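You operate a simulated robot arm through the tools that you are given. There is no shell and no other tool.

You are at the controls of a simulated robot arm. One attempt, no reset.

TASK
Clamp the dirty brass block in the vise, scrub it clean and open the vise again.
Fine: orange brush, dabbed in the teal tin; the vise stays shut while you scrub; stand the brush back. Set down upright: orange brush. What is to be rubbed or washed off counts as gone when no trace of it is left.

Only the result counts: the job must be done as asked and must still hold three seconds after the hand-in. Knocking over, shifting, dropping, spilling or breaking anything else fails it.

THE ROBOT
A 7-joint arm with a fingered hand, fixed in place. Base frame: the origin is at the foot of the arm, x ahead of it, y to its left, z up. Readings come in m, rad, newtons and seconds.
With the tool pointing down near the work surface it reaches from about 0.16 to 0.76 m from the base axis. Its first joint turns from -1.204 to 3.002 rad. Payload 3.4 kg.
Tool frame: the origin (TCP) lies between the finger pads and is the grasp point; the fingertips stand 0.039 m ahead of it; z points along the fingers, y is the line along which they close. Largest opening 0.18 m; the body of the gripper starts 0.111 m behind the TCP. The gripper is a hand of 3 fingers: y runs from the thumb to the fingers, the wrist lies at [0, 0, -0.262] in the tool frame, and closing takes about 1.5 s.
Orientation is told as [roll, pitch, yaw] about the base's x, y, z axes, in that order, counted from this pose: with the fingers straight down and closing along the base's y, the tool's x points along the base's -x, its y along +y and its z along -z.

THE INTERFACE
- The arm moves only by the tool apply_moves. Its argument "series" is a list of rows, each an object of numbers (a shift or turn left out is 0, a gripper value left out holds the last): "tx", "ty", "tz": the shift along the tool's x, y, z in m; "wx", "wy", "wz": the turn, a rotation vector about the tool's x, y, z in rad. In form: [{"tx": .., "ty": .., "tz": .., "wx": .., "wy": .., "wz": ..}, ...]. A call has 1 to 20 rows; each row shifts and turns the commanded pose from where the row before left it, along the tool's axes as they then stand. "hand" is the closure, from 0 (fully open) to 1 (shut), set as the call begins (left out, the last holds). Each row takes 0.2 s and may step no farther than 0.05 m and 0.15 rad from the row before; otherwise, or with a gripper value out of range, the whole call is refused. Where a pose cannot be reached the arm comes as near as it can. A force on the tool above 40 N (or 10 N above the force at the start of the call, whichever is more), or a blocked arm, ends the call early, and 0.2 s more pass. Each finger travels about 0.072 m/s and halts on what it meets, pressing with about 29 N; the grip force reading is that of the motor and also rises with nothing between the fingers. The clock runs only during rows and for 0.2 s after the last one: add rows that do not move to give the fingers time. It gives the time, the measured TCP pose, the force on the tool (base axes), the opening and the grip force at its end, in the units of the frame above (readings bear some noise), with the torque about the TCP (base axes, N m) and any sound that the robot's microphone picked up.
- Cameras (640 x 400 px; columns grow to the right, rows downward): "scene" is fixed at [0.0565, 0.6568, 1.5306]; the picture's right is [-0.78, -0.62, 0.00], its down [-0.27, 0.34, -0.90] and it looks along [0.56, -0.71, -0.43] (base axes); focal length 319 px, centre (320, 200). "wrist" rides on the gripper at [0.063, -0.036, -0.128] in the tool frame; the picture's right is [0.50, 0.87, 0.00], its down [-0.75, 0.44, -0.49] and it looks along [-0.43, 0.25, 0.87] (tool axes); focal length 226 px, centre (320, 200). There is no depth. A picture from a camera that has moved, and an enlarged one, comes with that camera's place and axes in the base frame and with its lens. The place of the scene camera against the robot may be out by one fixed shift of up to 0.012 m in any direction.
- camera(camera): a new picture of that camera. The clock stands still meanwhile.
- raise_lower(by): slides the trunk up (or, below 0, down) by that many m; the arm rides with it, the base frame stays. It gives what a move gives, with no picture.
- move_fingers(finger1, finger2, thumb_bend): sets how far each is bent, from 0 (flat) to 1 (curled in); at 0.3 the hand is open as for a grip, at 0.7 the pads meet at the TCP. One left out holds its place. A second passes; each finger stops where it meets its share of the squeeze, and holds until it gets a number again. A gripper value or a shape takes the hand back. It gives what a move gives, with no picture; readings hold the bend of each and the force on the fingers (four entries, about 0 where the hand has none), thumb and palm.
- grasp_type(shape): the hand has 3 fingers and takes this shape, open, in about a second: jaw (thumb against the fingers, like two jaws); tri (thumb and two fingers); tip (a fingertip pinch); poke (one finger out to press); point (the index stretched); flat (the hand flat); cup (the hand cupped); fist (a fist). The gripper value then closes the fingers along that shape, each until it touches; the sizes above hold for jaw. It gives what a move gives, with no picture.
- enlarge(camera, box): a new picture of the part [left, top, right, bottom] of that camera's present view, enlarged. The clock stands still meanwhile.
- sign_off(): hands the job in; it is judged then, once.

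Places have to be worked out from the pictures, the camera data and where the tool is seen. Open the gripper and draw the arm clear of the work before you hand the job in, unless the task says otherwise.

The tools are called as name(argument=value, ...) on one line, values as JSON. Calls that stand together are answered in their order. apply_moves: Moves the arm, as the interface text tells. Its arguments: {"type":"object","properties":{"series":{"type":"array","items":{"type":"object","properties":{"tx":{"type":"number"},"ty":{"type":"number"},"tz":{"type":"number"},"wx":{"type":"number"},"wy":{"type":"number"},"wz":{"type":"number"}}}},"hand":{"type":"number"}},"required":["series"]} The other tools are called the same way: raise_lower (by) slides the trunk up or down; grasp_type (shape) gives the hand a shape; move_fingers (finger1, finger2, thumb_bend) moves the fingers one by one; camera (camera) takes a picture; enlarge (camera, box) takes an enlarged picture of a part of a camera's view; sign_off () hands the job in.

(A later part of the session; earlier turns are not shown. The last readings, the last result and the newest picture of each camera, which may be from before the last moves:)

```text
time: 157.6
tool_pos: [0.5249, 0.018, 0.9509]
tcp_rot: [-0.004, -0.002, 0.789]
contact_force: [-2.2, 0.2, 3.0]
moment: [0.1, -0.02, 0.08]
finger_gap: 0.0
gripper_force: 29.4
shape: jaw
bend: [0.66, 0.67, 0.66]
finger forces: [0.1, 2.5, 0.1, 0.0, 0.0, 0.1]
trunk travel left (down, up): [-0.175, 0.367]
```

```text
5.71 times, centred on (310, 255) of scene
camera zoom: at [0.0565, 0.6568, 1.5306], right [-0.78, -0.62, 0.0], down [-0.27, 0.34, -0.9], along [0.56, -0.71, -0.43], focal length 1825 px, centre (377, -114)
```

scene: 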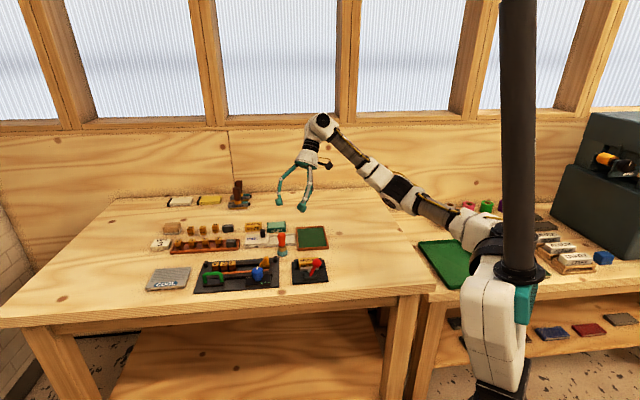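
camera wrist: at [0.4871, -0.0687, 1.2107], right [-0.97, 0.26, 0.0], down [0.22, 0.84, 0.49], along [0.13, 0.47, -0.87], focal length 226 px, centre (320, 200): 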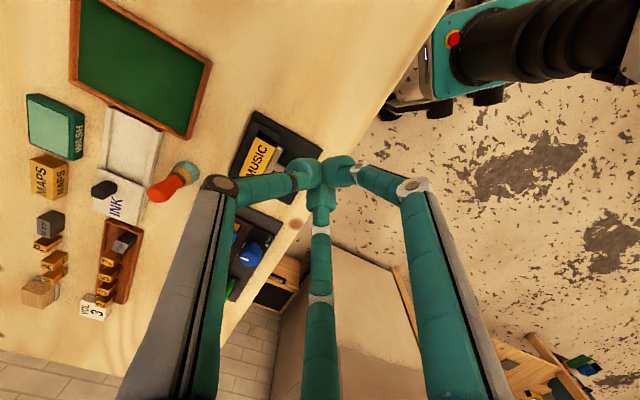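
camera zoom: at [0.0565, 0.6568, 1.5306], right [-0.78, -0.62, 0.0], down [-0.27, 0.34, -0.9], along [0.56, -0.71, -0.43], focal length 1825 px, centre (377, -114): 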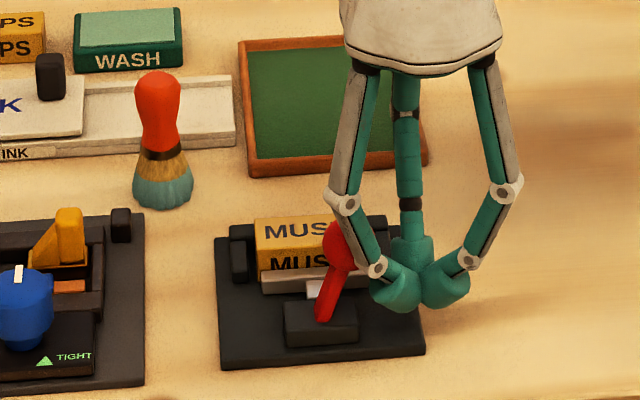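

The lever is moving under about 3 N. I keep pushing to the left.

apply_moves(series=[{"tx": -0.006}, {"tx": -0.006}, {"tx": -0.006}, {"tx": -0.006}, {}])

enlarge(camera="scene", box=[270, 220, 350, 290])

```text
time: 158.8
tool_pos: [0.542, 0.0354, 0.9505]
tcp_rot: [-0.005, 0.001, 0.79]
contact_force: [-0.6, 0.9, 0.3]
moment: [0.0, -0.01, 0.05]
finger_gap: 0.0
gripper_force: 28.9
shape: jaw
bend: [0.66, 0.67, 0.67]
finger forces: [0.1, 1.1, 0.0, 0.0, 0.0, 0.0]
trunk travel left (down, up): [-0.175, 0.367]
```

```text
5.71 times, centred on (310, 255) of scene
camera zoom: at [0.0565, 0.6568, 1.5306], right [-0.78, -0.62, 0.0], down [-0.27, 0.34, -0.9], along [0.56, -0.71, -0.43], focal length 1825 px, centre (377, -114)
```

zoom: 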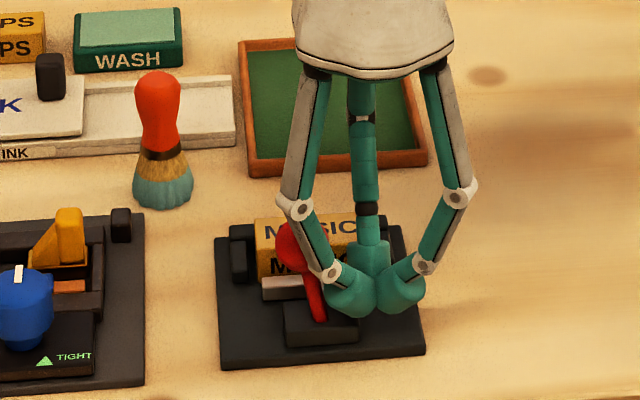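

The lever is past vertical and the jaw is coming away from the block. A bit further to the stop.

apply_moves(series=[{"tx": -0.005}, {"tx": -0.005}, {"tx": -0.004}, {}])

enlarge(camera="scene", box=[270, 220, 350, 290])

```text
time: 159.8
tool_pos: [0.5504, 0.0462, 0.949]
tcp_rot: [-0.008, -0.001, 0.789]
contact_force: [-2.4, -0.9, -0.5]
moment: [0.0, -0.01, 0.07]
finger_gap: 0.0
gripper_force: 29.0
shape: jaw
bend: [0.66, 0.67, 0.67]
finger forces: [0.0, 2.0, 0.0, 0.0, 0.1, 0.1]
trunk travel left (down, up): [-0.175, 0.367]
```

```text
5.71 times, centred on (310, 255) of scene
camera zoom: at [0.0565, 0.6568, 1.5306], right [-0.78, -0.62, 0.0], down [-0.27, 0.34, -0.9], along [0.56, -0.71, -0.43], focal length 1825 px, centre (377, -114)
```

zoom: 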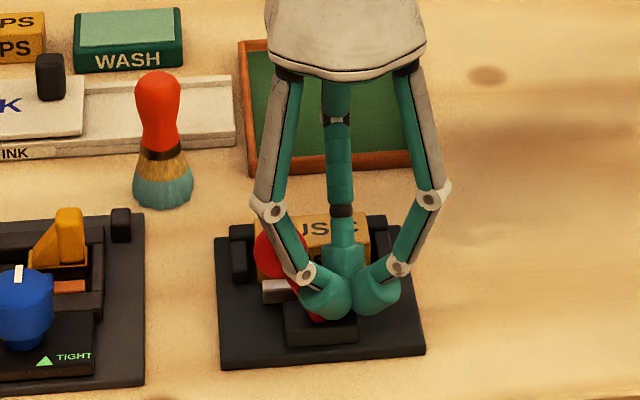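

The ball is back at its original open position. I back off and rise, then inspect the vise.

apply_moves(series=[{"tx": 0.02}, {"tx": 0.03}, {"tz": -0.04}, {"tz": -0.04}, {"tz": -0.04}, {}])

enlarge(camera="scene", box=[285, 245, 335, 290])

enlarge(camera="scene", box=[140, 170, 340, 300])

enlarge(camera="scene", box=[150, 180, 260, 255])

```text
time: 161.2
tool_pos: [0.5157, 0.0095, 1.0699]
tcp_rot: [-0.005, 0.001, 0.787]
contact_force: [-1.2, -0.4, -0.8]
moment: [0.0, 0.05, -0.02]
finger_gap: 0.0
gripper_force: 28.6
shape: jaw
bend: [0.66, 0.67, 0.66]
finger forces: [0.0, 0.1, 0.0, 0.0, 0.1, 0.2]
trunk travel left (down, up): [-0.175, 0.367]
```

```text
8.89 times, centred on (310, 268) of scene
camera zoom: at [0.0565, 0.6568, 1.5306], right [-0.78, -0.62, 0.0], down [-0.27, 0.34, -0.9], along [0.56, -0.71, -0.43], focal length 2839 px, centre (409, -400)
```

zoom: 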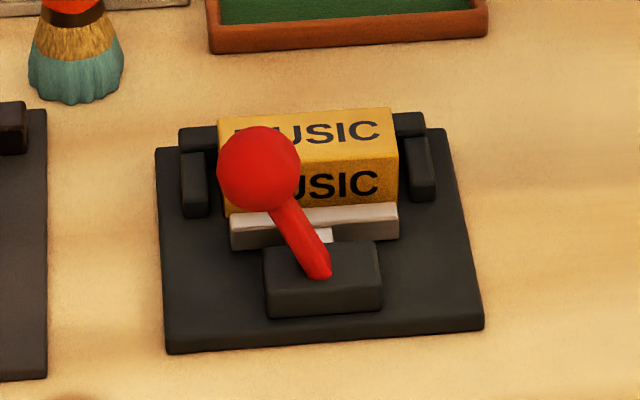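

```text
3.08 times, centred on (240, 235) of scene
camera zoom: at [0.0565, 0.6568, 1.5306], right [-0.78, -0.62, 0.0], down [-0.27, 0.34, -0.9], along [0.56, -0.71, -0.43], focal length 983 px, centre (566, 92)
```

zoom: 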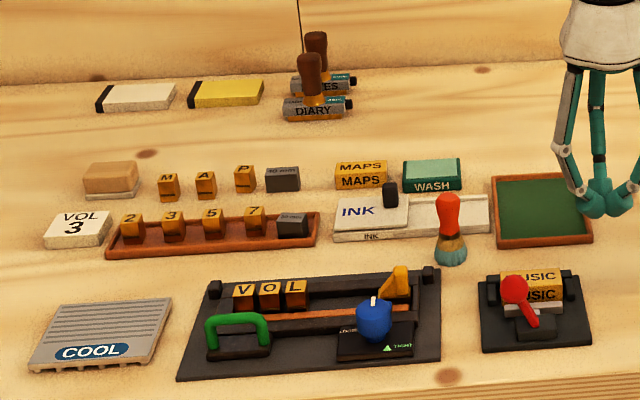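

```text
5.33 times, centred on (205, 218) of scene
camera zoom: at [0.0565, 0.6568, 1.5306], right [-0.78, -0.62, 0.0], down [-0.27, 0.34, -0.9], along [0.56, -0.71, -0.43], focal length 1704 px, centre (933, 107)
```

zoom: 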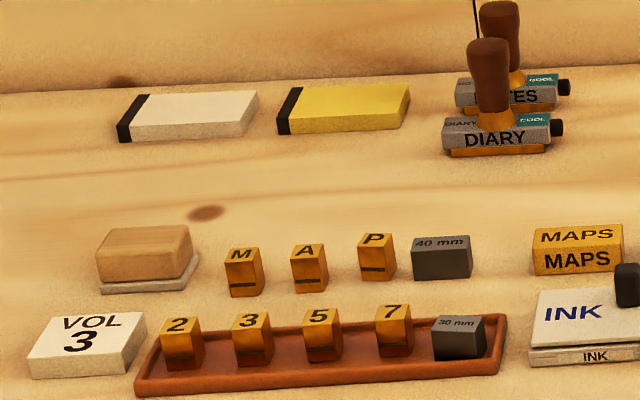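

The job itself is done: vise open, block clean, brush home. Remaining are the blocks I displaced: P (~1.4 cm back), 40 mm (~5 mm back) and 30 mm (~1.5 cm forward in its tray). I set up the single-finger stick again, at safe height, to slide them back.

apply_moves(series=[{"tz": -0.04}, {"tz": -0.03}, {"wz": -0.1413}, {"wz": -0.1413}, {"wz": -0.1413}, {"wz": -0.1413}, {"wz": -0.1413}, {"wz": -0.1413}, {"wx": 0.1455}, {"wx": 0.1455}, {"wx": 0.1455}, {"wx": 0.1455}, {"wx": 0.1455}, {"wx": 0.1455}, {"wx": 0.1455}, {"wx": 0.1455}, {}], hand=0.3)

apply_moves(series=[{"wz": -0.1496}, {"wz": -0.1496}, {"wz": -0.1496}, {"wz": -0.1496}, {"wz": -0.1496}, {"wz": -0.1496}, {"wz": -0.1496}, {}], hand=0)

camera(camera="wrist")

camera(camera="scene")

```text
time: 164.8
tool_pos: [0.5319, 0.0229, 1.1544]
tcp_rot: [-1.17, 0.004, 1.634]
contact_force: [0.6, -0.5, -0.4]
moment: [0.0, -0.01, 0.01]
finger_gap: 0.1259
gripper_force: 0.1
shape: jaw
bend: [0.63, 0.63, 0.63]
finger forces: [0.0, 0.0, 0.0, 0.1, 0.0, 0.0]
out of reach, approached as far as the arm can: row 16
trunk travel left (down, up): [-0.175, 0.367]
```

```text
time: 166.6
tool_pos: [0.5322, 0.0218, 1.154]
tcp_rot: [-0.865, 0.927, 2.236]
contact_force: [0.6, 0.6, -0.3]
moment: [-0.02, -0.02, 0.01]
finger_gap: 0.1798
gripper_force: 0.1
shape: jaw
bend: [0.3, 0.3, 0.3]
finger forces: [0.0, 0.0, 0.0, 0.1, 0.0, 0.1]
trunk travel left (down, up): [-0.175, 0.367]
```

```text
taken
camera wrist: at [0.4422, 0.0162, 1.2693], right [0.07, -1.0, 0.01], down [-0.79, -0.06, -0.61], along [0.61, 0.04, -0.79], focal length 226 px, centre (320, 200)
```

wrist: 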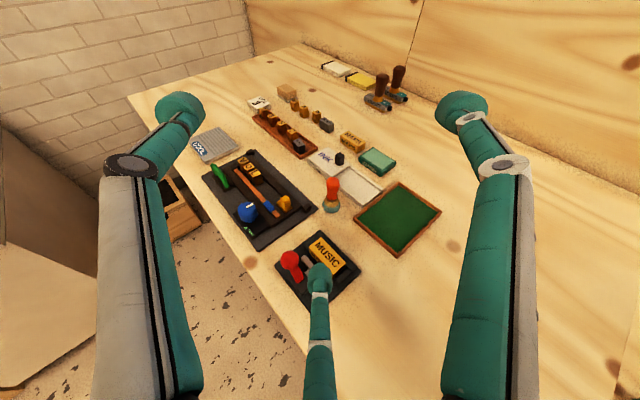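

```text
taken
```

scene: 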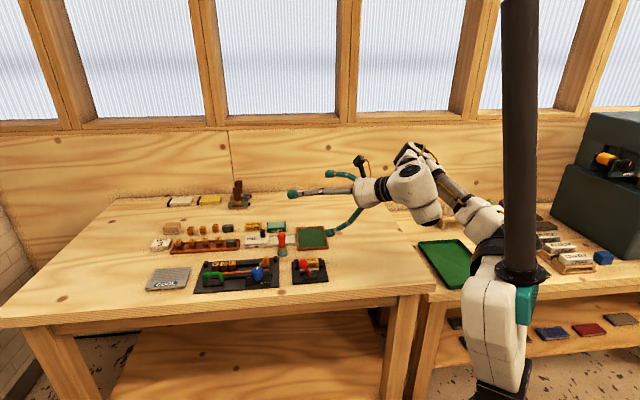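

The stick is ready (tilt ≈ 67°). I move outward above the tray area at safe height for a good look.

apply_moves(series=[{"tx": 0.0067, "ty": -0.0117, "tz": 0.0428}, {"tx": 0.0067, "ty": -0.0117, "tz": 0.0428}, {"tx": 0.0067, "ty": -0.0117, "tz": 0.0428}, {"tx": 0.0067, "ty": -0.0117, "tz": 0.0428}, {"tx": 0.0067, "ty": -0.0117, "tz": 0.0428}, {}])

camera(camera="wrist")

enlarge(camera="wrist", box=[220, 100, 420, 260])

```text
time: 168.0
tool_pos: [0.7493, 0.0704, 1.1258]
tcp_rot: [-0.865, 0.928, 2.233]
contact_force: [-0.5, 0.4, -0.7]
moment: [0.02, 0.0, 0.02]
finger_gap: 0.1799
gripper_force: 0.0
shape: jaw
bend: [0.3, 0.3, 0.3]
finger forces: [0.0, 0.0, 0.0, 0.0, 0.1, 0.1]
trunk travel left (down, up): [-0.175, 0.367]
```

```text
taken
camera wrist: at [0.6603, 0.0651, 1.2412], right [0.07, -1.0, 0.0], down [-0.79, -0.05, -0.61], along [0.61, 0.04, -0.79], focal length 226 px, centre (320, 200)
```

wrist: 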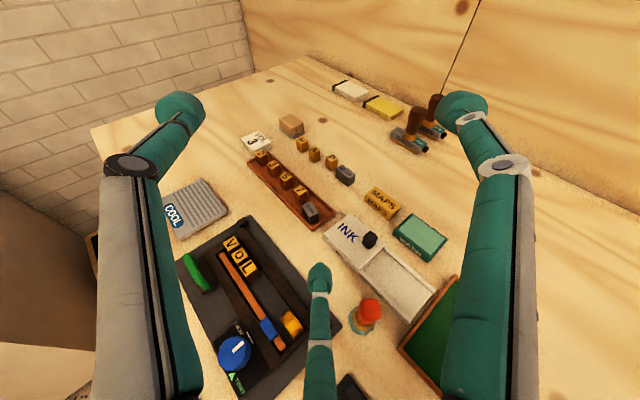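

```text
2.50 times, centred on (320, 180) of wrist
camera zoom: at [0.6603, 0.0651, 1.2412], right [0.07, -1.0, 0.0], down [-0.79, -0.05, -0.61], along [0.61, 0.04, -0.79], focal length 565 px, centre (320, 250)
```

zoom: 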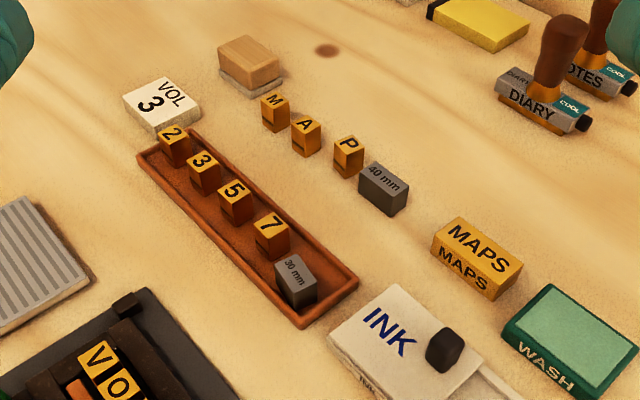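

Good overview: only P, the 40 mm and the 30 mm blocks are off their lines. First the 30 mm block: I bring the tip just in front of it, still above the tray.

apply_moves(series=[{"tx": -0.0063, "ty": -0.0115, "tz": 0.0383}, {"tx": -0.0063, "ty": -0.0115, "tz": 0.0383}, {"tx": -0.0063, "ty": -0.0115, "tz": 0.0383}, {"tx": -0.0063, "ty": -0.0115, "tz": 0.0383}, {}])

enlarge(camera="wrist", box=[240, 180, 400, 340])

enlarge(camera="scene", box=[190, 205, 260, 255])

```text
time: 169.2
tool_pos: [0.8866, 0.1304, 1.0654]
tcp_rot: [-0.865, 0.926, 2.233]
contact_force: [0.1, -0.8, 0.4]
moment: [0.0, 0.03, -0.01]
finger_gap: 0.1798
gripper_force: 0.0
shape: jaw
bend: [0.3, 0.3, 0.3]
finger forces: [0.0, 0.1, 0.0, 0.1, 0.0, 0.0]
trunk travel left (down, up): [-0.175, 0.367]
```

```text
2.50 times, centred on (320, 260) of wrist
camera zoom: at [0.7975, 0.125, 1.181], right [0.07, -1.0, 0.0], down [-0.79, -0.05, -0.61], along [0.61, 0.04, -0.79], focal length 565 px, centre (320, 50)
```

zoom: 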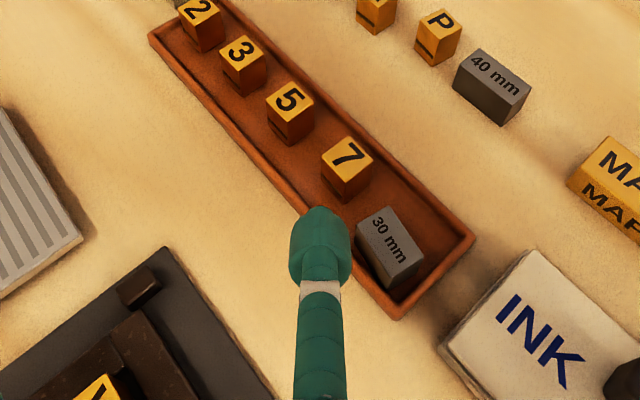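

```text
8.00 times, centred on (225, 230) of scene
camera zoom: at [0.0565, 0.6568, 1.5306], right [-0.78, -0.62, 0.0], down [-0.27, 0.34, -0.9], along [0.56, -0.71, -0.43], focal length 2555 px, centre (1080, -40)
```

zoom: 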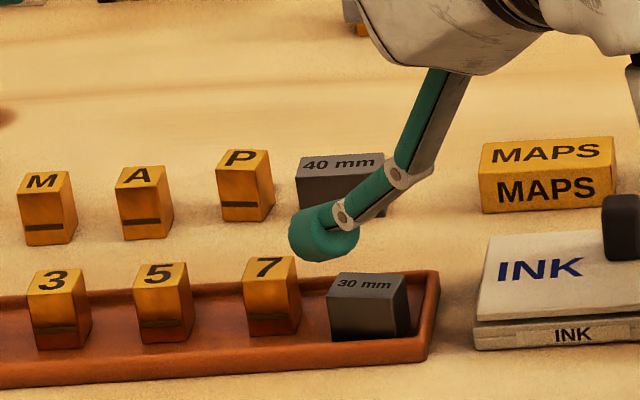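

I lower the tip to just above the block's top-front edge and push it carefully toward +F.

apply_moves(series=[{"tx": 0.0007, "ty": 0.0058, "tz": -0.0055}, {"tx": -0.0215, "ty": 0.0124, "tz": 0.0106}, {"tx": -0.0215, "ty": 0.0125, "tz": 0.0105}, {"tx": 0.0024, "ty": 0.0021, "tz": 0.0024}, {"tx": 0.0024, "ty": 0.0021, "tz": 0.0024}, {}])

enlarge(camera="wrist", box=[240, 180, 400, 340])

enlarge(camera="scene", box=[190, 205, 260, 255])

```text
time: 170.6
tool_pos: [0.8869, 0.1194, 1.0106]
tcp_rot: [-0.864, 0.924, 2.235]
contact_force: [0.1, 0.0, 0.2]
moment: [-0.01, 0.03, -0.03]
finger_gap: 0.1798
gripper_force: 0.3
shape: jaw
bend: [0.3, 0.3, 0.3]
finger forces: [0.1, 0.0, 0.1, 0.1, 0.0, 0.0]
trunk travel left (down, up): [-0.175, 0.367]
```

```text
2.50 times, centred on (320, 260) of wrist
camera zoom: at [0.7981, 0.114, 1.1258], right [0.07, -1.0, 0.0], down [-0.79, -0.05, -0.61], along [0.61, 0.04, -0.79], focal length 565 px, centre (320, 50)
```

zoom: 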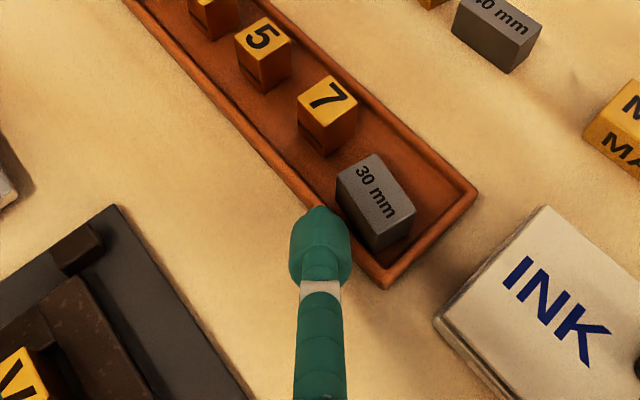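

```text
8.00 times, centred on (225, 230) of scene
camera zoom: at [0.0565, 0.6568, 1.5306], right [-0.78, -0.62, 0.0], down [-0.27, 0.34, -0.9], along [0.56, -0.71, -0.43], focal length 2555 px, centre (1080, -40)
```

zoom: 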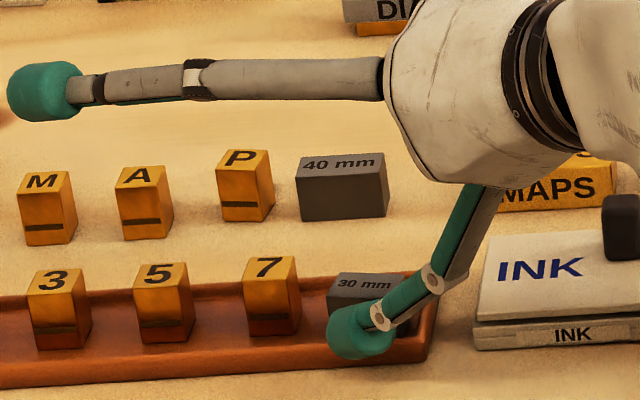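

The tip is right at the block's front face. I push on toward +F in small steps.

apply_moves(series=[{"tx": 0.0024, "ty": 0.0021, "tz": 0.0024}, {"tx": 0.0024, "ty": 0.0021, "tz": 0.0024}, {"tx": 0.0024, "ty": 0.0021, "tz": 0.0024}, {}])

enlarge(camera="wrist", box=[240, 180, 400, 340])

enlarge(camera="scene", box=[190, 205, 260, 255])

```text
time: 171.6
tool_pos: [0.8939, 0.1114, 1.0104]
tcp_rot: [-0.864, 0.926, 2.231]
contact_force: [-0.8, 0.8, -0.1]
moment: [0.04, 0.03, 0.01]
finger_gap: 0.1799
gripper_force: 0.1
shape: jaw
bend: [0.3, 0.3, 0.3]
finger forces: [0.1, 0.3, 0.1, 0.1, 0.0, 0.0]
trunk travel left (down, up): [-0.175, 0.367]
```

```text
2.50 times, centred on (320, 260) of wrist
camera zoom: at [0.8054, 0.106, 1.1261], right [0.07, -1.0, 0.0], down [-0.79, -0.05, -0.61], along [0.61, 0.04, -0.79], focal length 565 px, centre (320, 50)
```

zoom: 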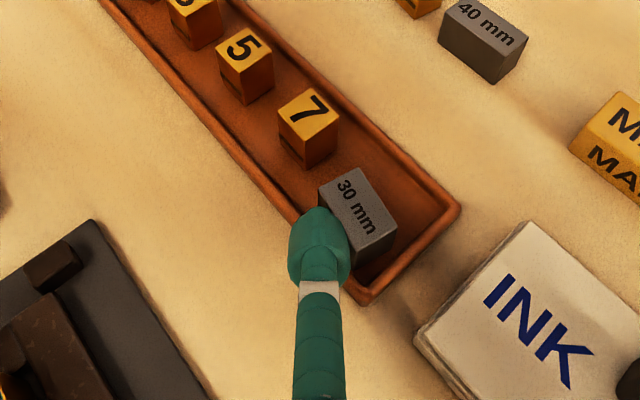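

```text
8.00 times, centred on (225, 230) of scene
camera zoom: at [0.0565, 0.6568, 1.5306], right [-0.78, -0.62, 0.0], down [-0.27, 0.34, -0.9], along [0.56, -0.71, -0.43], focal length 2555 px, centre (1080, -40)
```

zoom: 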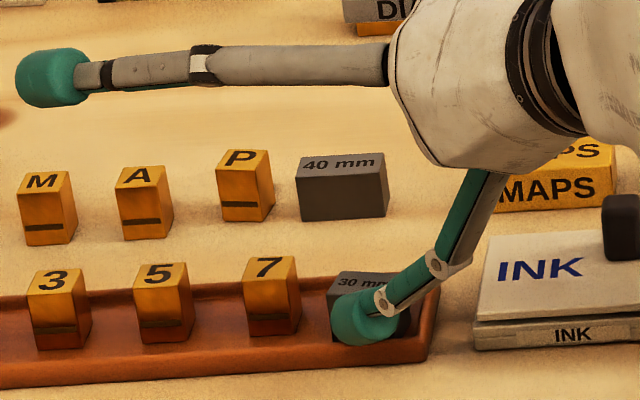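

Contact just made. I keep pushing, about 1.5 cm more.

apply_moves(series=[{"tx": 0.0024, "ty": 0.0021, "tz": 0.0024}, {"tx": 0.0024, "ty": 0.0021, "tz": 0.0024}, {"tx": 0.0024, "ty": 0.0021, "tz": 0.0024}, {}])

enlarge(camera="wrist", box=[240, 180, 400, 340])

enlarge(camera="scene", box=[190, 205, 260, 255])

```text
time: 172.6
tool_pos: [0.9036, 0.1028, 1.0105]
tcp_rot: [-0.863, 0.924, 2.234]
contact_force: [-0.5, 0.8, 0.3]
moment: [0.02, 0.0, 0.0]
finger_gap: 0.1798
gripper_force: 0.1
shape: jaw
bend: [0.3, 0.3, 0.3]
finger forces: [0.0, 0.4, 0.0, 0.1, 0.0, 0.0]
trunk travel left (down, up): [-0.175, 0.367]
```

```text
2.50 times, centred on (320, 260) of wrist
camera zoom: at [0.8137, 0.097, 1.1263], right [0.07, -1.0, 0.0], down [-0.79, -0.05, -0.61], along [0.61, 0.04, -0.79], focal length 565 px, centre (320, 50)
```

zoom: 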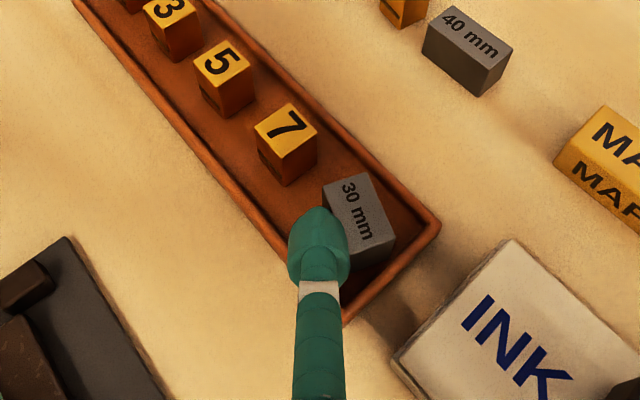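

```text
8.00 times, centred on (225, 230) of scene
camera zoom: at [0.0565, 0.6568, 1.5306], right [-0.78, -0.62, 0.0], down [-0.27, 0.34, -0.9], along [0.56, -0.71, -0.43], focal length 2555 px, centre (1080, -40)
```

zoom: 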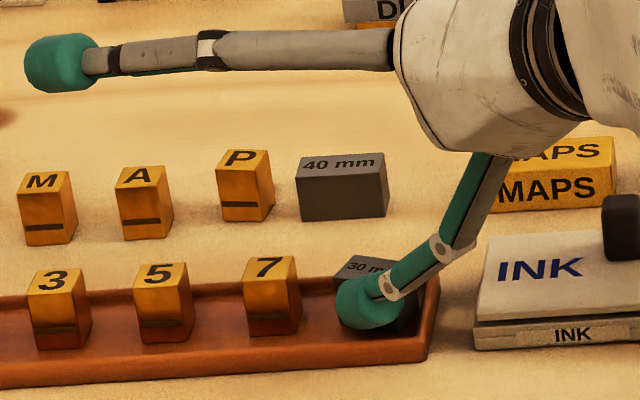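

The block slid back but turned because I pushed off its centre. I back off, move 1.3 cm toward its other end, and push there to turn it straight.

apply_moves(series=[{"tx": -0.0048, "ty": -0.0042, "tz": -0.0048}, {"tx": 0.001, "ty": 0.0093, "tz": -0.009}, {"tx": 0.0024, "ty": 0.0021, "tz": 0.0024}, {"tx": 0.0024, "ty": 0.0021, "tz": 0.0024}, {"tx": 0.0024, "ty": 0.0021, "tz": 0.0024}, {}])

enlarge(camera="wrist", box=[240, 180, 400, 340])

enlarge(camera="scene", box=[190, 205, 260, 255])

```text
time: 174.0
tool_pos: [0.8965, 0.0899, 1.011]
tcp_rot: [-0.863, 0.926, 2.233]
contact_force: [0.4, 0.1, 0.6]
moment: [0.02, 0.01, 0.0]
finger_gap: 0.1798
gripper_force: 0.0
shape: jaw
bend: [0.3, 0.3, 0.3]
finger forces: [0.1, 0.3, 0.0, 0.1, 0.0, 0.0]
trunk travel left (down, up): [-0.175, 0.367]
```

```text
2.50 times, centred on (320, 260) of wrist
camera zoom: at [0.807, 0.0842, 1.1265], right [0.07, -1.0, 0.0], down [-0.79, -0.05, -0.61], along [0.61, 0.04, -0.79], focal length 565 px, centre (320, 50)
```

zoom: 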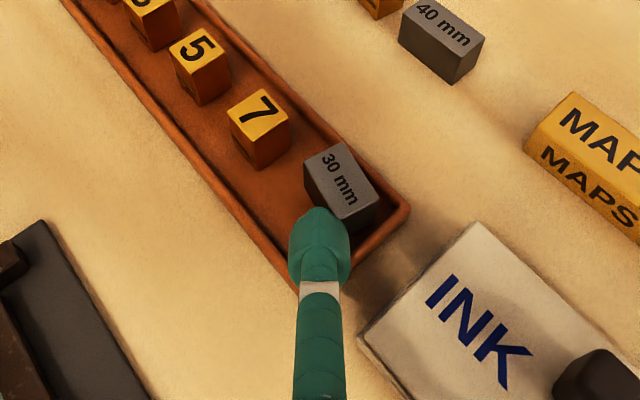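

```text
8.00 times, centred on (225, 230) of scene
camera zoom: at [0.0565, 0.6568, 1.5306], right [-0.78, -0.62, 0.0], down [-0.27, 0.34, -0.9], along [0.56, -0.71, -0.43], focal length 2555 px, centre (1080, -40)
```

zoom: 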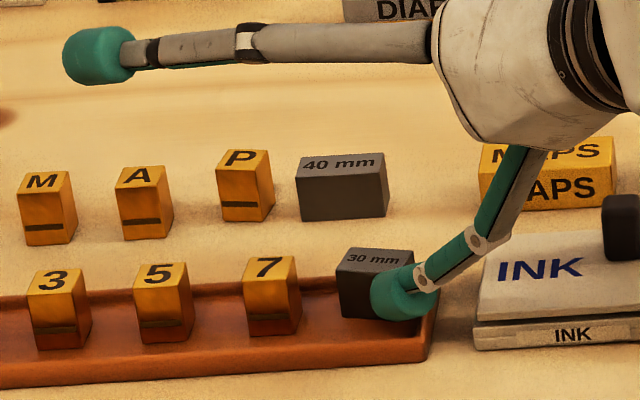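

It is straight now but about 8 mm too far back. I hop over it and pull it forward from behind by that amount.

apply_moves(series=[{"tx": 0.0239, "ty": -0.0138, "tz": -0.0117}, {"tx": 0.0259, "ty": 0.0128, "tz": 0.0377}, {"tx": -0.0223, "ty": 0.0129, "tz": 0.0109}, {}])

enlarge(camera="wrist", box=[240, 180, 400, 340])

enlarge(camera="scene", box=[190, 205, 260, 255])

```text
time: 175.0
tool_pos: [0.9383, 0.0673, 1.0137]
tcp_rot: [-0.865, 0.927, 2.233]
contact_force: [0.5, -0.1, -0.8]
moment: [-0.04, -0.01, -0.02]
finger_gap: 0.18
gripper_force: 0.1
shape: jaw
bend: [0.3, 0.3, 0.3]
finger forces: [0.0, 0.0, 0.0, 0.0, 0.0, 0.0]
trunk travel left (down, up): [-0.175, 0.367]
```

```text
2.50 times, centred on (320, 260) of wrist
camera zoom: at [0.8495, 0.0622, 1.1293], right [0.07, -1.0, 0.0], down [-0.79, -0.05, -0.61], along [0.61, 0.04, -0.79], focal length 565 px, centre (320, 50)
```

zoom: 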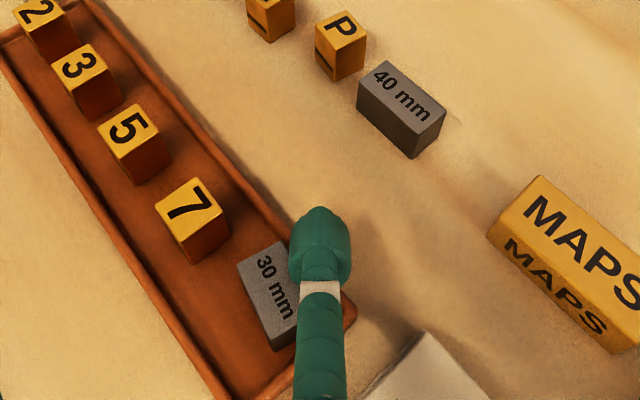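

```text
8.00 times, centred on (225, 230) of scene
camera zoom: at [0.0565, 0.6568, 1.5306], right [-0.78, -0.62, 0.0], down [-0.27, 0.34, -0.9], along [0.56, -0.71, -0.43], focal length 2555 px, centre (1080, -40)
```

zoom: 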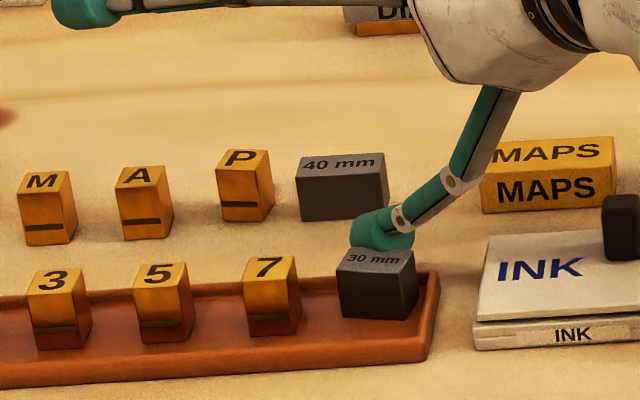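

Reference to the 7 block says it must come forward about 1.1 cm. I pull toward −F in small steps.

apply_moves(series=[{"tx": -0.0016, "ty": 0.0009, "tz": 0.0008}, {"tx": -0.0024, "ty": -0.0021, "tz": -0.0024}, {"tx": -0.0024, "ty": -0.0021, "tz": -0.0024}, {"tx": -0.0024, "ty": -0.0021, "tz": -0.0024}, {}])

enlarge(camera="scene", box=[190, 205, 260, 255])

enlarge(camera="wrist", box=[240, 180, 400, 340])

```text
time: 176.2
tool_pos: [0.9305, 0.0783, 1.0102]
tcp_rot: [-0.864, 0.925, 2.234]
contact_force: [0.7, -0.3, 1.4]
moment: [-0.09, -0.03, -0.02]
finger_gap: 0.1798
gripper_force: 0.0
shape: jaw
bend: [0.3, 0.31, 0.3]
finger forces: [0.0, 1.0, 0.1, 0.0, 0.1, 0.1]
trunk travel left (down, up): [-0.175, 0.367]
```

```text
8.00 times, centred on (225, 230) of scene
camera zoom: at [0.0565, 0.6568, 1.5306], right [-0.78, -0.62, 0.0], down [-0.27, 0.34, -0.9], along [0.56, -0.71, -0.43], focal length 2555 px, centre (1080, -40)
```

zoom: 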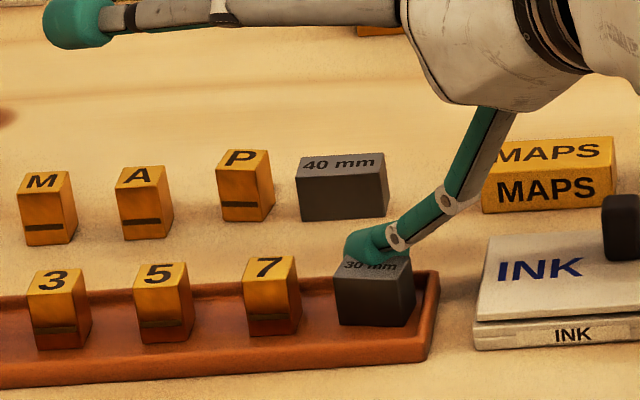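

```text
2.50 times, centred on (320, 260) of wrist
camera zoom: at [0.8414, 0.0718, 1.1265], right [0.07, -1.0, 0.0], down [-0.79, -0.05, -0.61], along [0.61, 0.04, -0.79], focal length 565 px, centre (320, 50)
```

zoom: 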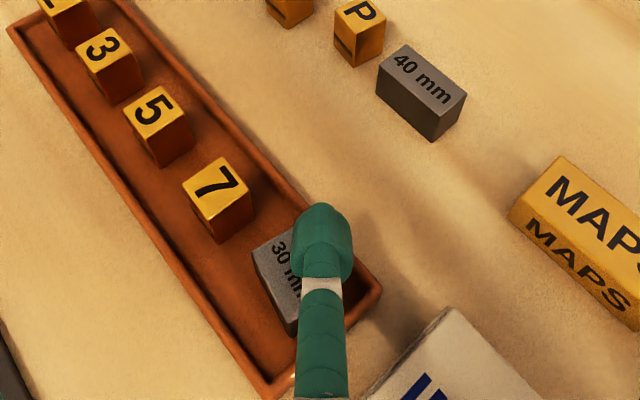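

It followed by about 6 mm. One more 4–5 mm pull.

apply_moves(series=[{"tx": -0.0024, "ty": -0.0021, "tz": -0.0024}, {"tx": -0.0006, "ty": -0.0005, "tz": -0.0006}, {}])

apply_moves(series=[{"tx": 0.0239, "ty": -0.0138, "tz": -0.0117}, {"tx": 0.0239, "ty": -0.0138, "tz": -0.0117}, {}])

enlarge(camera="scene", box=[150, 180, 260, 255])

enlarge(camera="scene", box=[190, 205, 260, 255])

```text
time: 177.0
tool_pos: [0.9267, 0.0807, 1.0103]
tcp_rot: [-0.863, 0.925, 2.233]
contact_force: [0.3, -0.3, 0.6]
moment: [-0.05, -0.04, 0.01]
finger_gap: 0.1796
gripper_force: 0.0
shape: jaw
bend: [0.3, 0.31, 0.3]
finger forces: [0.0, 1.0, 0.0, 0.0, 0.0, 0.1]
trunk travel left (down, up): [-0.175, 0.367]
```

```text
time: 177.8
tool_pos: [0.928, 0.0811, 1.0707]
tcp_rot: [-0.863, 0.925, 2.236]
contact_force: [-0.6, -0.8, 0.9]
moment: [0.01, 0.0, -0.02]
finger_gap: 0.1801
gripper_force: 0.0
shape: jaw
bend: [0.3, 0.3, 0.3]
finger forces: [0.0, 0.1, 0.0, 0.0, 0.0, 0.0]
trunk travel left (down, up): [-0.175, 0.367]
```

```text
5.33 times, centred on (205, 218) of scene
camera zoom: at [0.0565, 0.6568, 1.5306], right [-0.78, -0.62, 0.0], down [-0.27, 0.34, -0.9], along [0.56, -0.71, -0.43], focal length 1704 px, centre (933, 107)
```

zoom: 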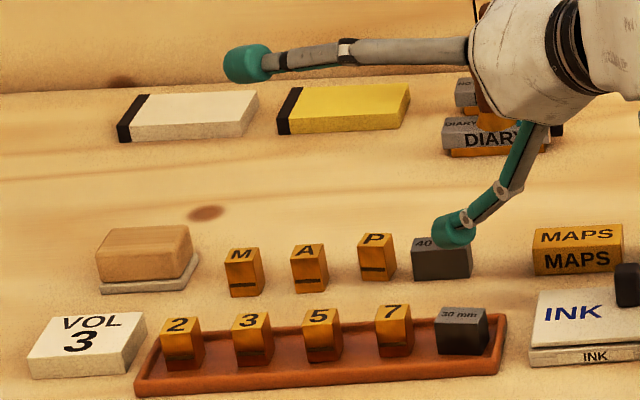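

```text
8.00 times, centred on (225, 230) of scene
camera zoom: at [0.0565, 0.6568, 1.5306], right [-0.78, -0.62, 0.0], down [-0.27, 0.34, -0.9], along [0.56, -0.71, -0.43], focal length 2555 px, centre (1080, -40)
```

zoom: 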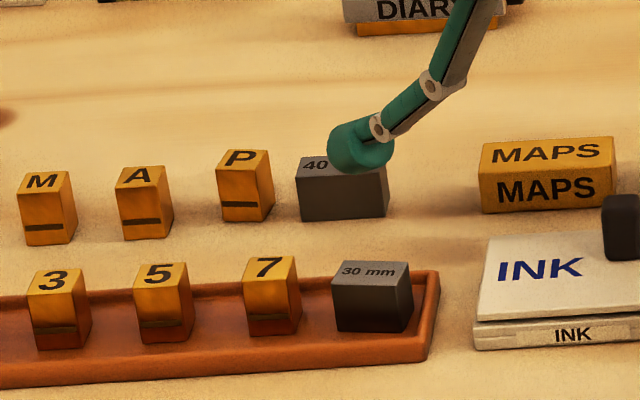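

The 30 mm block is back exactly where it was. Now the 40 mm block and P must come ~6 mm and ~14 mm forward. I tilt the hand to about 85° for reach and move the tip behind the 40 mm block, still above it.

apply_moves(series=[{"wx": 0.0524, "wy": 0.0907}, {"wx": 0.0524, "wy": 0.0907}, {"wx": 0.0524, "wy": 0.0907}, {"tx": 0.0203, "ty": 0.0295, "tz": 0.032}, {"tx": 0.0202, "ty": 0.0295, "tz": 0.0319}, {}])

camera(camera="wrist")

enlarge(camera="scene", box=[190, 190, 260, 250])

```text
time: 179.2
tool_pos: [0.9963, 0.0125, 1.0711]
tcp_rot: [-1.398, 1.045, 1.785]
contact_force: [0.1, -0.3, -0.1]
moment: [0.0, 0.0, -0.01]
finger_gap: 0.18
gripper_force: 0.0
shape: jaw
bend: [0.3, 0.3, 0.3]
finger forces: [0.0, 0.0, 0.0, 0.0, 0.0, 0.0]
trunk travel left (down, up): [-0.175, 0.367]
```

```text
taken
camera wrist: at [0.8755, 0.0055, 1.1531], right [0.07, -1.0, 0.0], down [-0.56, -0.04, -0.82], along [0.82, 0.05, -0.57], focal length 226 px, centre (320, 200)
```

wrist: 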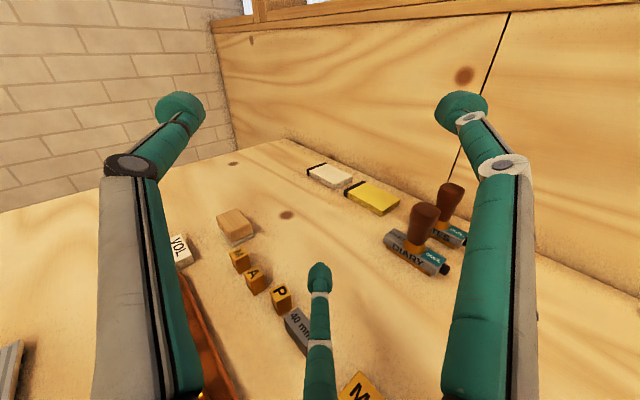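

```text
6.67 times, centred on (225, 220) of scene
camera zoom: at [0.0565, 0.6568, 1.5306], right [-0.78, -0.62, 0.0], down [-0.27, 0.34, -0.9], along [0.56, -0.71, -0.43], focal length 2129 px, centre (953, 67)
```

zoom: 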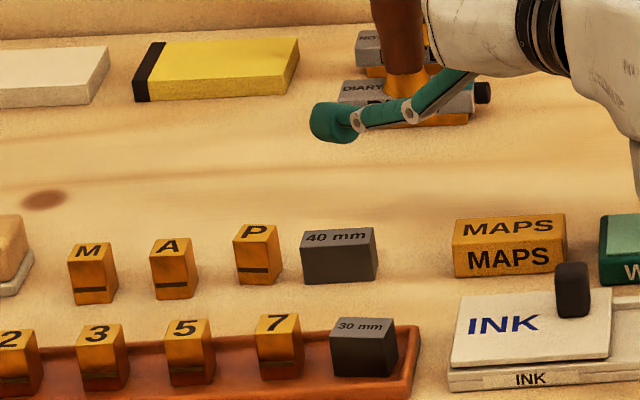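

I zoom in to see exactly where P and the 40 mm block are relative to the tip.

enlarge(camera="wrist", box=[220, 230, 360, 370])

```text
2.86 times, centred on (290, 300) of wrist
camera zoom: at [0.8755, 0.0055, 1.1531], right [0.07, -1.0, 0.0], down [-0.56, -0.04, -0.82], along [0.82, 0.05, -0.57], focal length 646 px, centre (406, -86)
```

zoom: 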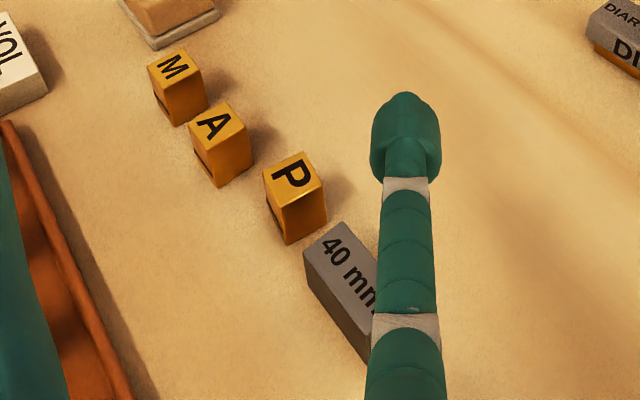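

P is 1.3 cm and the 40 mm block about 6 mm behind the row line. I lower the tip behind the 40 mm block.

apply_moves(series=[{"tx": -0.0259, "ty": 0.0149, "tz": 0.0026}, {"tx": -0.0173, "ty": 0.01, "tz": 0.0017}, {"tx": -0.0095, "ty": 0.0055, "tz": 0.001}, {}])

enlarge(camera="wrist", box=[220, 230, 360, 370])

enlarge(camera="scene", box=[190, 190, 260, 250])

```text
time: 180.4
tool_pos: [0.9939, 0.0092, 1.0446]
tcp_rot: [-1.471, 1.028, 1.721]
contact_force: [-0.2, -0.6, -0.4]
moment: [0.03, 0.02, 0.0]
finger_gap: 0.1799
gripper_force: 0.0
shape: jaw
bend: [0.3, 0.3, 0.3]
finger forces: [0.0, 0.0, 0.1, 0.0, 0.0, 0.0]
trunk travel left (down, up): [-0.175, 0.367]
stopped in row 4: the arm was blocked; the commanded pose is now the measured one
```

```text
2.86 times, centred on (290, 300) of wrist
camera zoom: at [0.8702, 0.0001, 1.1234], right [0.06, -1.0, -0.02], down [-0.54, -0.02, -0.84], along [0.84, 0.06, -0.54], focal length 646 px, centre (406, -86)
```

zoom: 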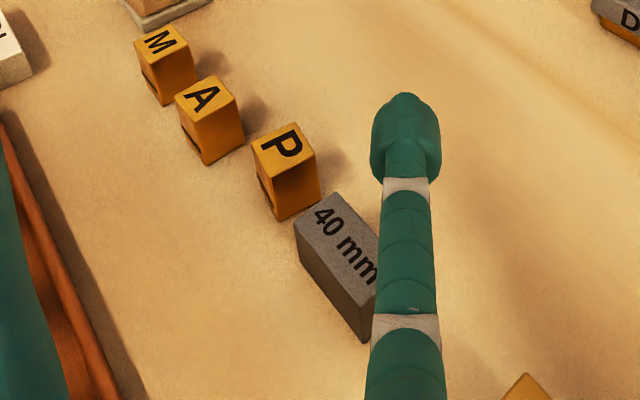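

```text
6.67 times, centred on (225, 220) of scene
camera zoom: at [0.0565, 0.6568, 1.5306], right [-0.78, -0.62, 0.0], down [-0.27, 0.34, -0.9], along [0.56, -0.71, -0.43], focal length 2129 px, centre (953, 67)
```

zoom: 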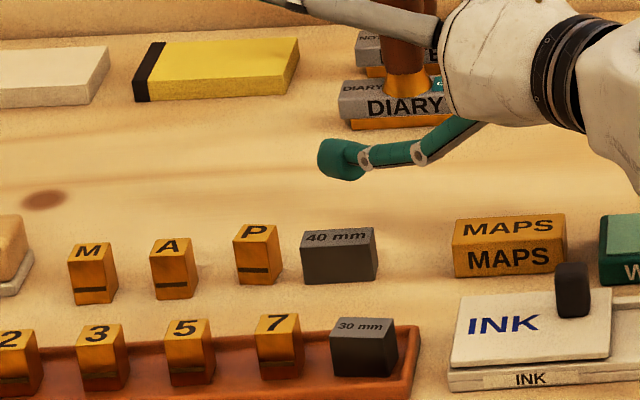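

The arm reports being blocked. I immediately look at the whole scene to see what the arm body might be touching.

camera(camera="scene")

enlarge(camera="scene", box=[230, 180, 370, 290])

```text
taken
```

scene: 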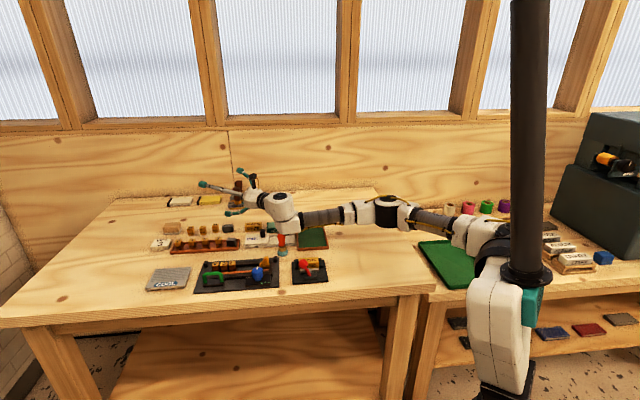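

```text
3.64 times, centred on (300, 235) of scene
camera zoom: at [0.0565, 0.6568, 1.5306], right [-0.78, -0.62, 0.0], down [-0.27, 0.34, -0.9], along [0.56, -0.71, -0.43], focal length 1162 px, centre (393, 73)
```

zoom: 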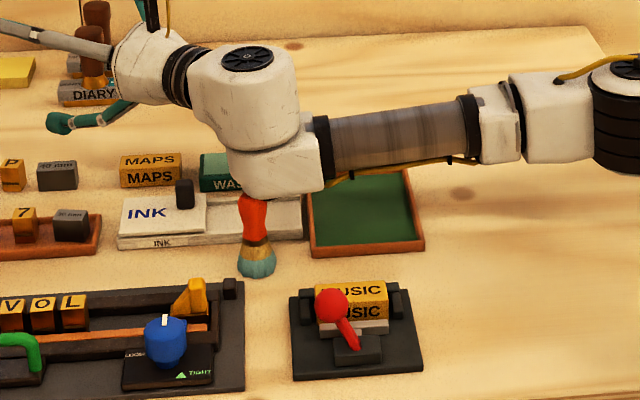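

The wrist body came down onto the brush handle. I lift straight up right away and check the brush.

apply_moves(series=[{"tx": 0.0171, "ty": -0.0103, "tz": -0.0011}, {"tx": 0.0256, "ty": -0.0155, "tz": -0.0017}, {"tx": 0.0256, "ty": -0.0155, "tz": -0.0017}, {}])

enlarge(camera="scene", box=[230, 180, 370, 290])

enlarge(camera="scene", box=[260, 210, 320, 265])

```text
time: 181.4
tool_pos: [1.0006, 0.0109, 1.1076]
tcp_rot: [-1.435, 1.034, 1.747]
contact_force: [0.2, -0.7, -0.4]
moment: [-0.02, 0.02, 0.0]
finger_gap: 0.1801
gripper_force: 0.0
shape: jaw
bend: [0.3, 0.3, 0.3]
finger forces: [0.0, 0.0, 0.0, 0.1, 0.1, 0.1]
trunk travel left (down, up): [-0.175, 0.367]
```

```text
3.64 times, centred on (300, 235) of scene
camera zoom: at [0.0565, 0.6568, 1.5306], right [-0.78, -0.62, 0.0], down [-0.27, 0.34, -0.9], along [0.56, -0.71, -0.43], focal length 1162 px, centre (393, 73)
```

zoom: 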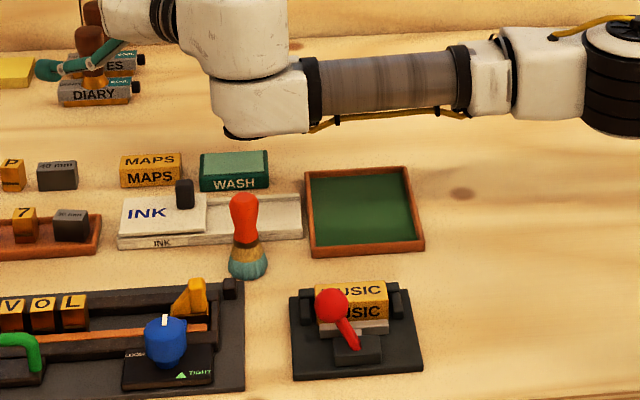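

```text
7.27 times, centred on (290, 238) of scene
camera zoom: at [0.0565, 0.6568, 1.5306], right [-0.78, -0.62, 0.0], down [-0.27, 0.34, -0.9], along [0.56, -0.71, -0.43], focal length 2323 px, centre (538, -73)
```

zoom: 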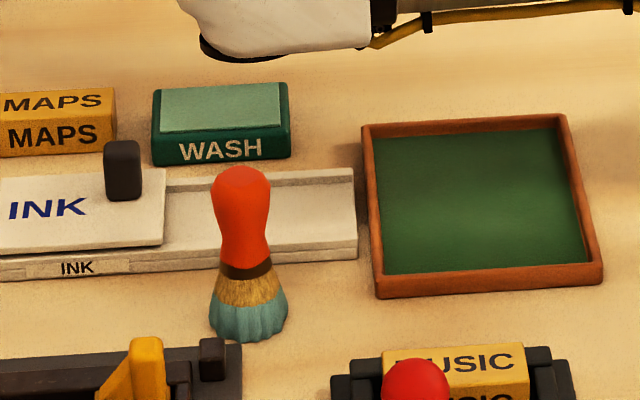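

The brush is still standing upright (it slid about 8 mm). To restore P safely I change the approach angle so the wrist passes well to the side of the brush: yaw −14°, move sideways, then descend partway.

apply_moves(series=[{"wx": -0.1034, "wy": 0.0597, "wz": 0.0063}, {"wx": -0.1034, "wy": 0.0597, "wz": 0.0063}, {"tx": -0.0114, "ty": -0.0197}, {"tx": -0.0113, "ty": -0.0196}, {}])

camera(camera="wrist")

enlarge(camera="scene", box=[190, 170, 350, 290])

```text
time: 182.6
tool_pos: [1.0084, 0.0589, 1.109]
tcp_rot: [-1.438, 1.04, 1.512]
contact_force: [-0.5, -0.2, 0.3]
moment: [0.02, -0.03, 0.0]
finger_gap: 0.1801
gripper_force: 0.1
shape: jaw
bend: [0.3, 0.3, 0.3]
finger forces: [0.0, 0.0, 0.0, 0.0, 0.0, 0.1]
trunk travel left (down, up): [-0.175, 0.367]
```

```text
taken
camera wrist: at [0.8875, 0.0793, 1.1891], right [-0.18, -0.98, 0.0], down [-0.54, 0.1, -0.83], along [0.82, -0.14, -0.55], focal length 226 px, centre (320, 200)
```

wrist: 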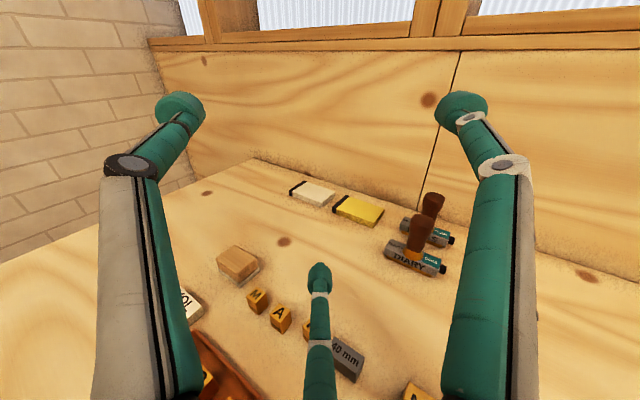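

```text
3.33 times, centred on (270, 230) of scene
camera zoom: at [0.0565, 0.6568, 1.5306], right [-0.78, -0.62, 0.0], down [-0.27, 0.34, -0.9], along [0.56, -0.71, -0.43], focal length 1065 px, centre (487, 100)
```

zoom: 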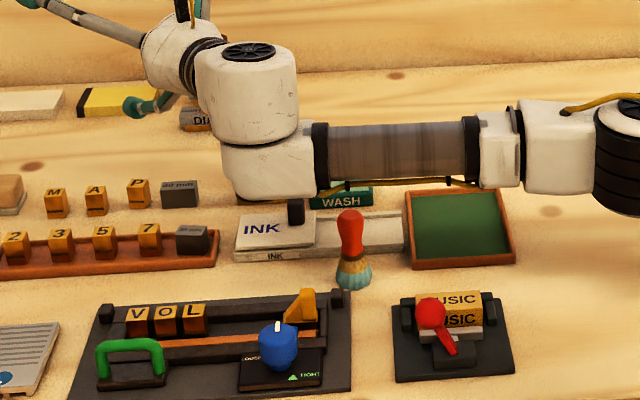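

With this angle the wrist stays clear of the brush. Pulling P from behind would bring the arm too low, so I'll try dragging it from its top face with a lighter tilt (80°), which keeps the arm higher. I position above P.

apply_moves(series=[{"wx": -0.0525, "wy": -0.0909}, {"tx": -0.0273, "ty": 0.0158, "tz": 0.0056}, {"tx": -0.02, "ty": 0.0115, "tz": 0.0041}, {"tx": -0.001, "ty": -0.0057, "tz": 0.0113}, {"tx": -0.001, "ty": -0.0057, "tz": 0.0112}, {}])

enlarge(camera="wrist", box=[220, 210, 400, 370])

enlarge(camera="scene", box=[190, 170, 350, 290])

```text
time: 184.0
tool_pos: [1.0229, 0.0613, 1.0545]
tcp_rot: [-1.238, 1.018, 1.682]
contact_force: [-0.7, 0.0, 0.1]
moment: [0.0, -0.01, -0.01]
finger_gap: 0.1799
gripper_force: 0.0
shape: jaw
bend: [0.3, 0.3, 0.3]
finger forces: [0.0, 0.0, 0.0, 0.0, 0.1, 0.0]
out of reach, approached as far as the arm can: row 5
trunk travel left (down, up): [-0.175, 0.367]
```

```text
2.50 times, centred on (310, 290) of wrist
camera zoom: at [0.9104, 0.0804, 1.1478], right [-0.18, -0.98, 0.0], down [-0.62, 0.12, -0.77], along [0.76, -0.13, -0.63], focal length 565 px, centre (345, -25)
```

zoom: 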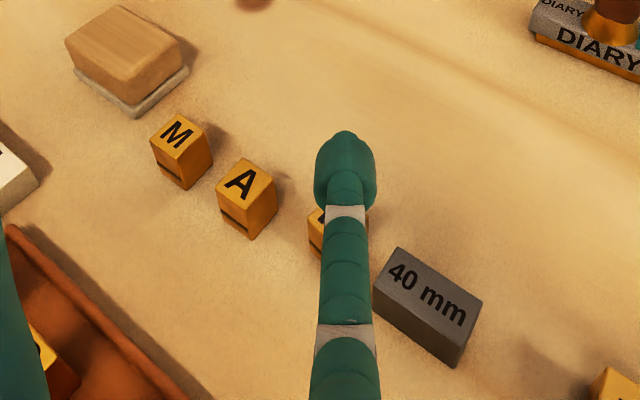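

```text
3.33 times, centred on (270, 230) of scene
camera zoom: at [0.0565, 0.6568, 1.5306], right [-0.78, -0.62, 0.0], down [-0.27, 0.34, -0.9], along [0.56, -0.71, -0.43], focal length 1065 px, centre (487, 100)
```

zoom: 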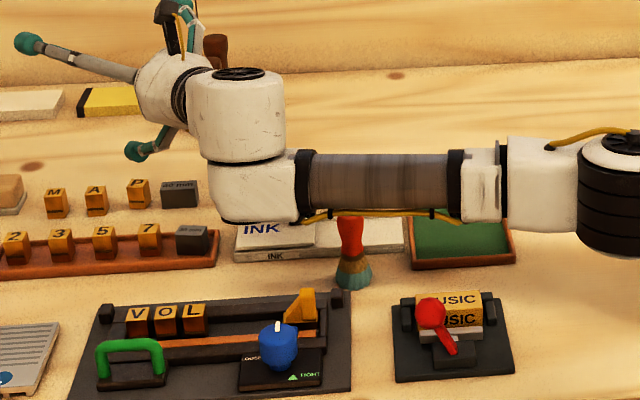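

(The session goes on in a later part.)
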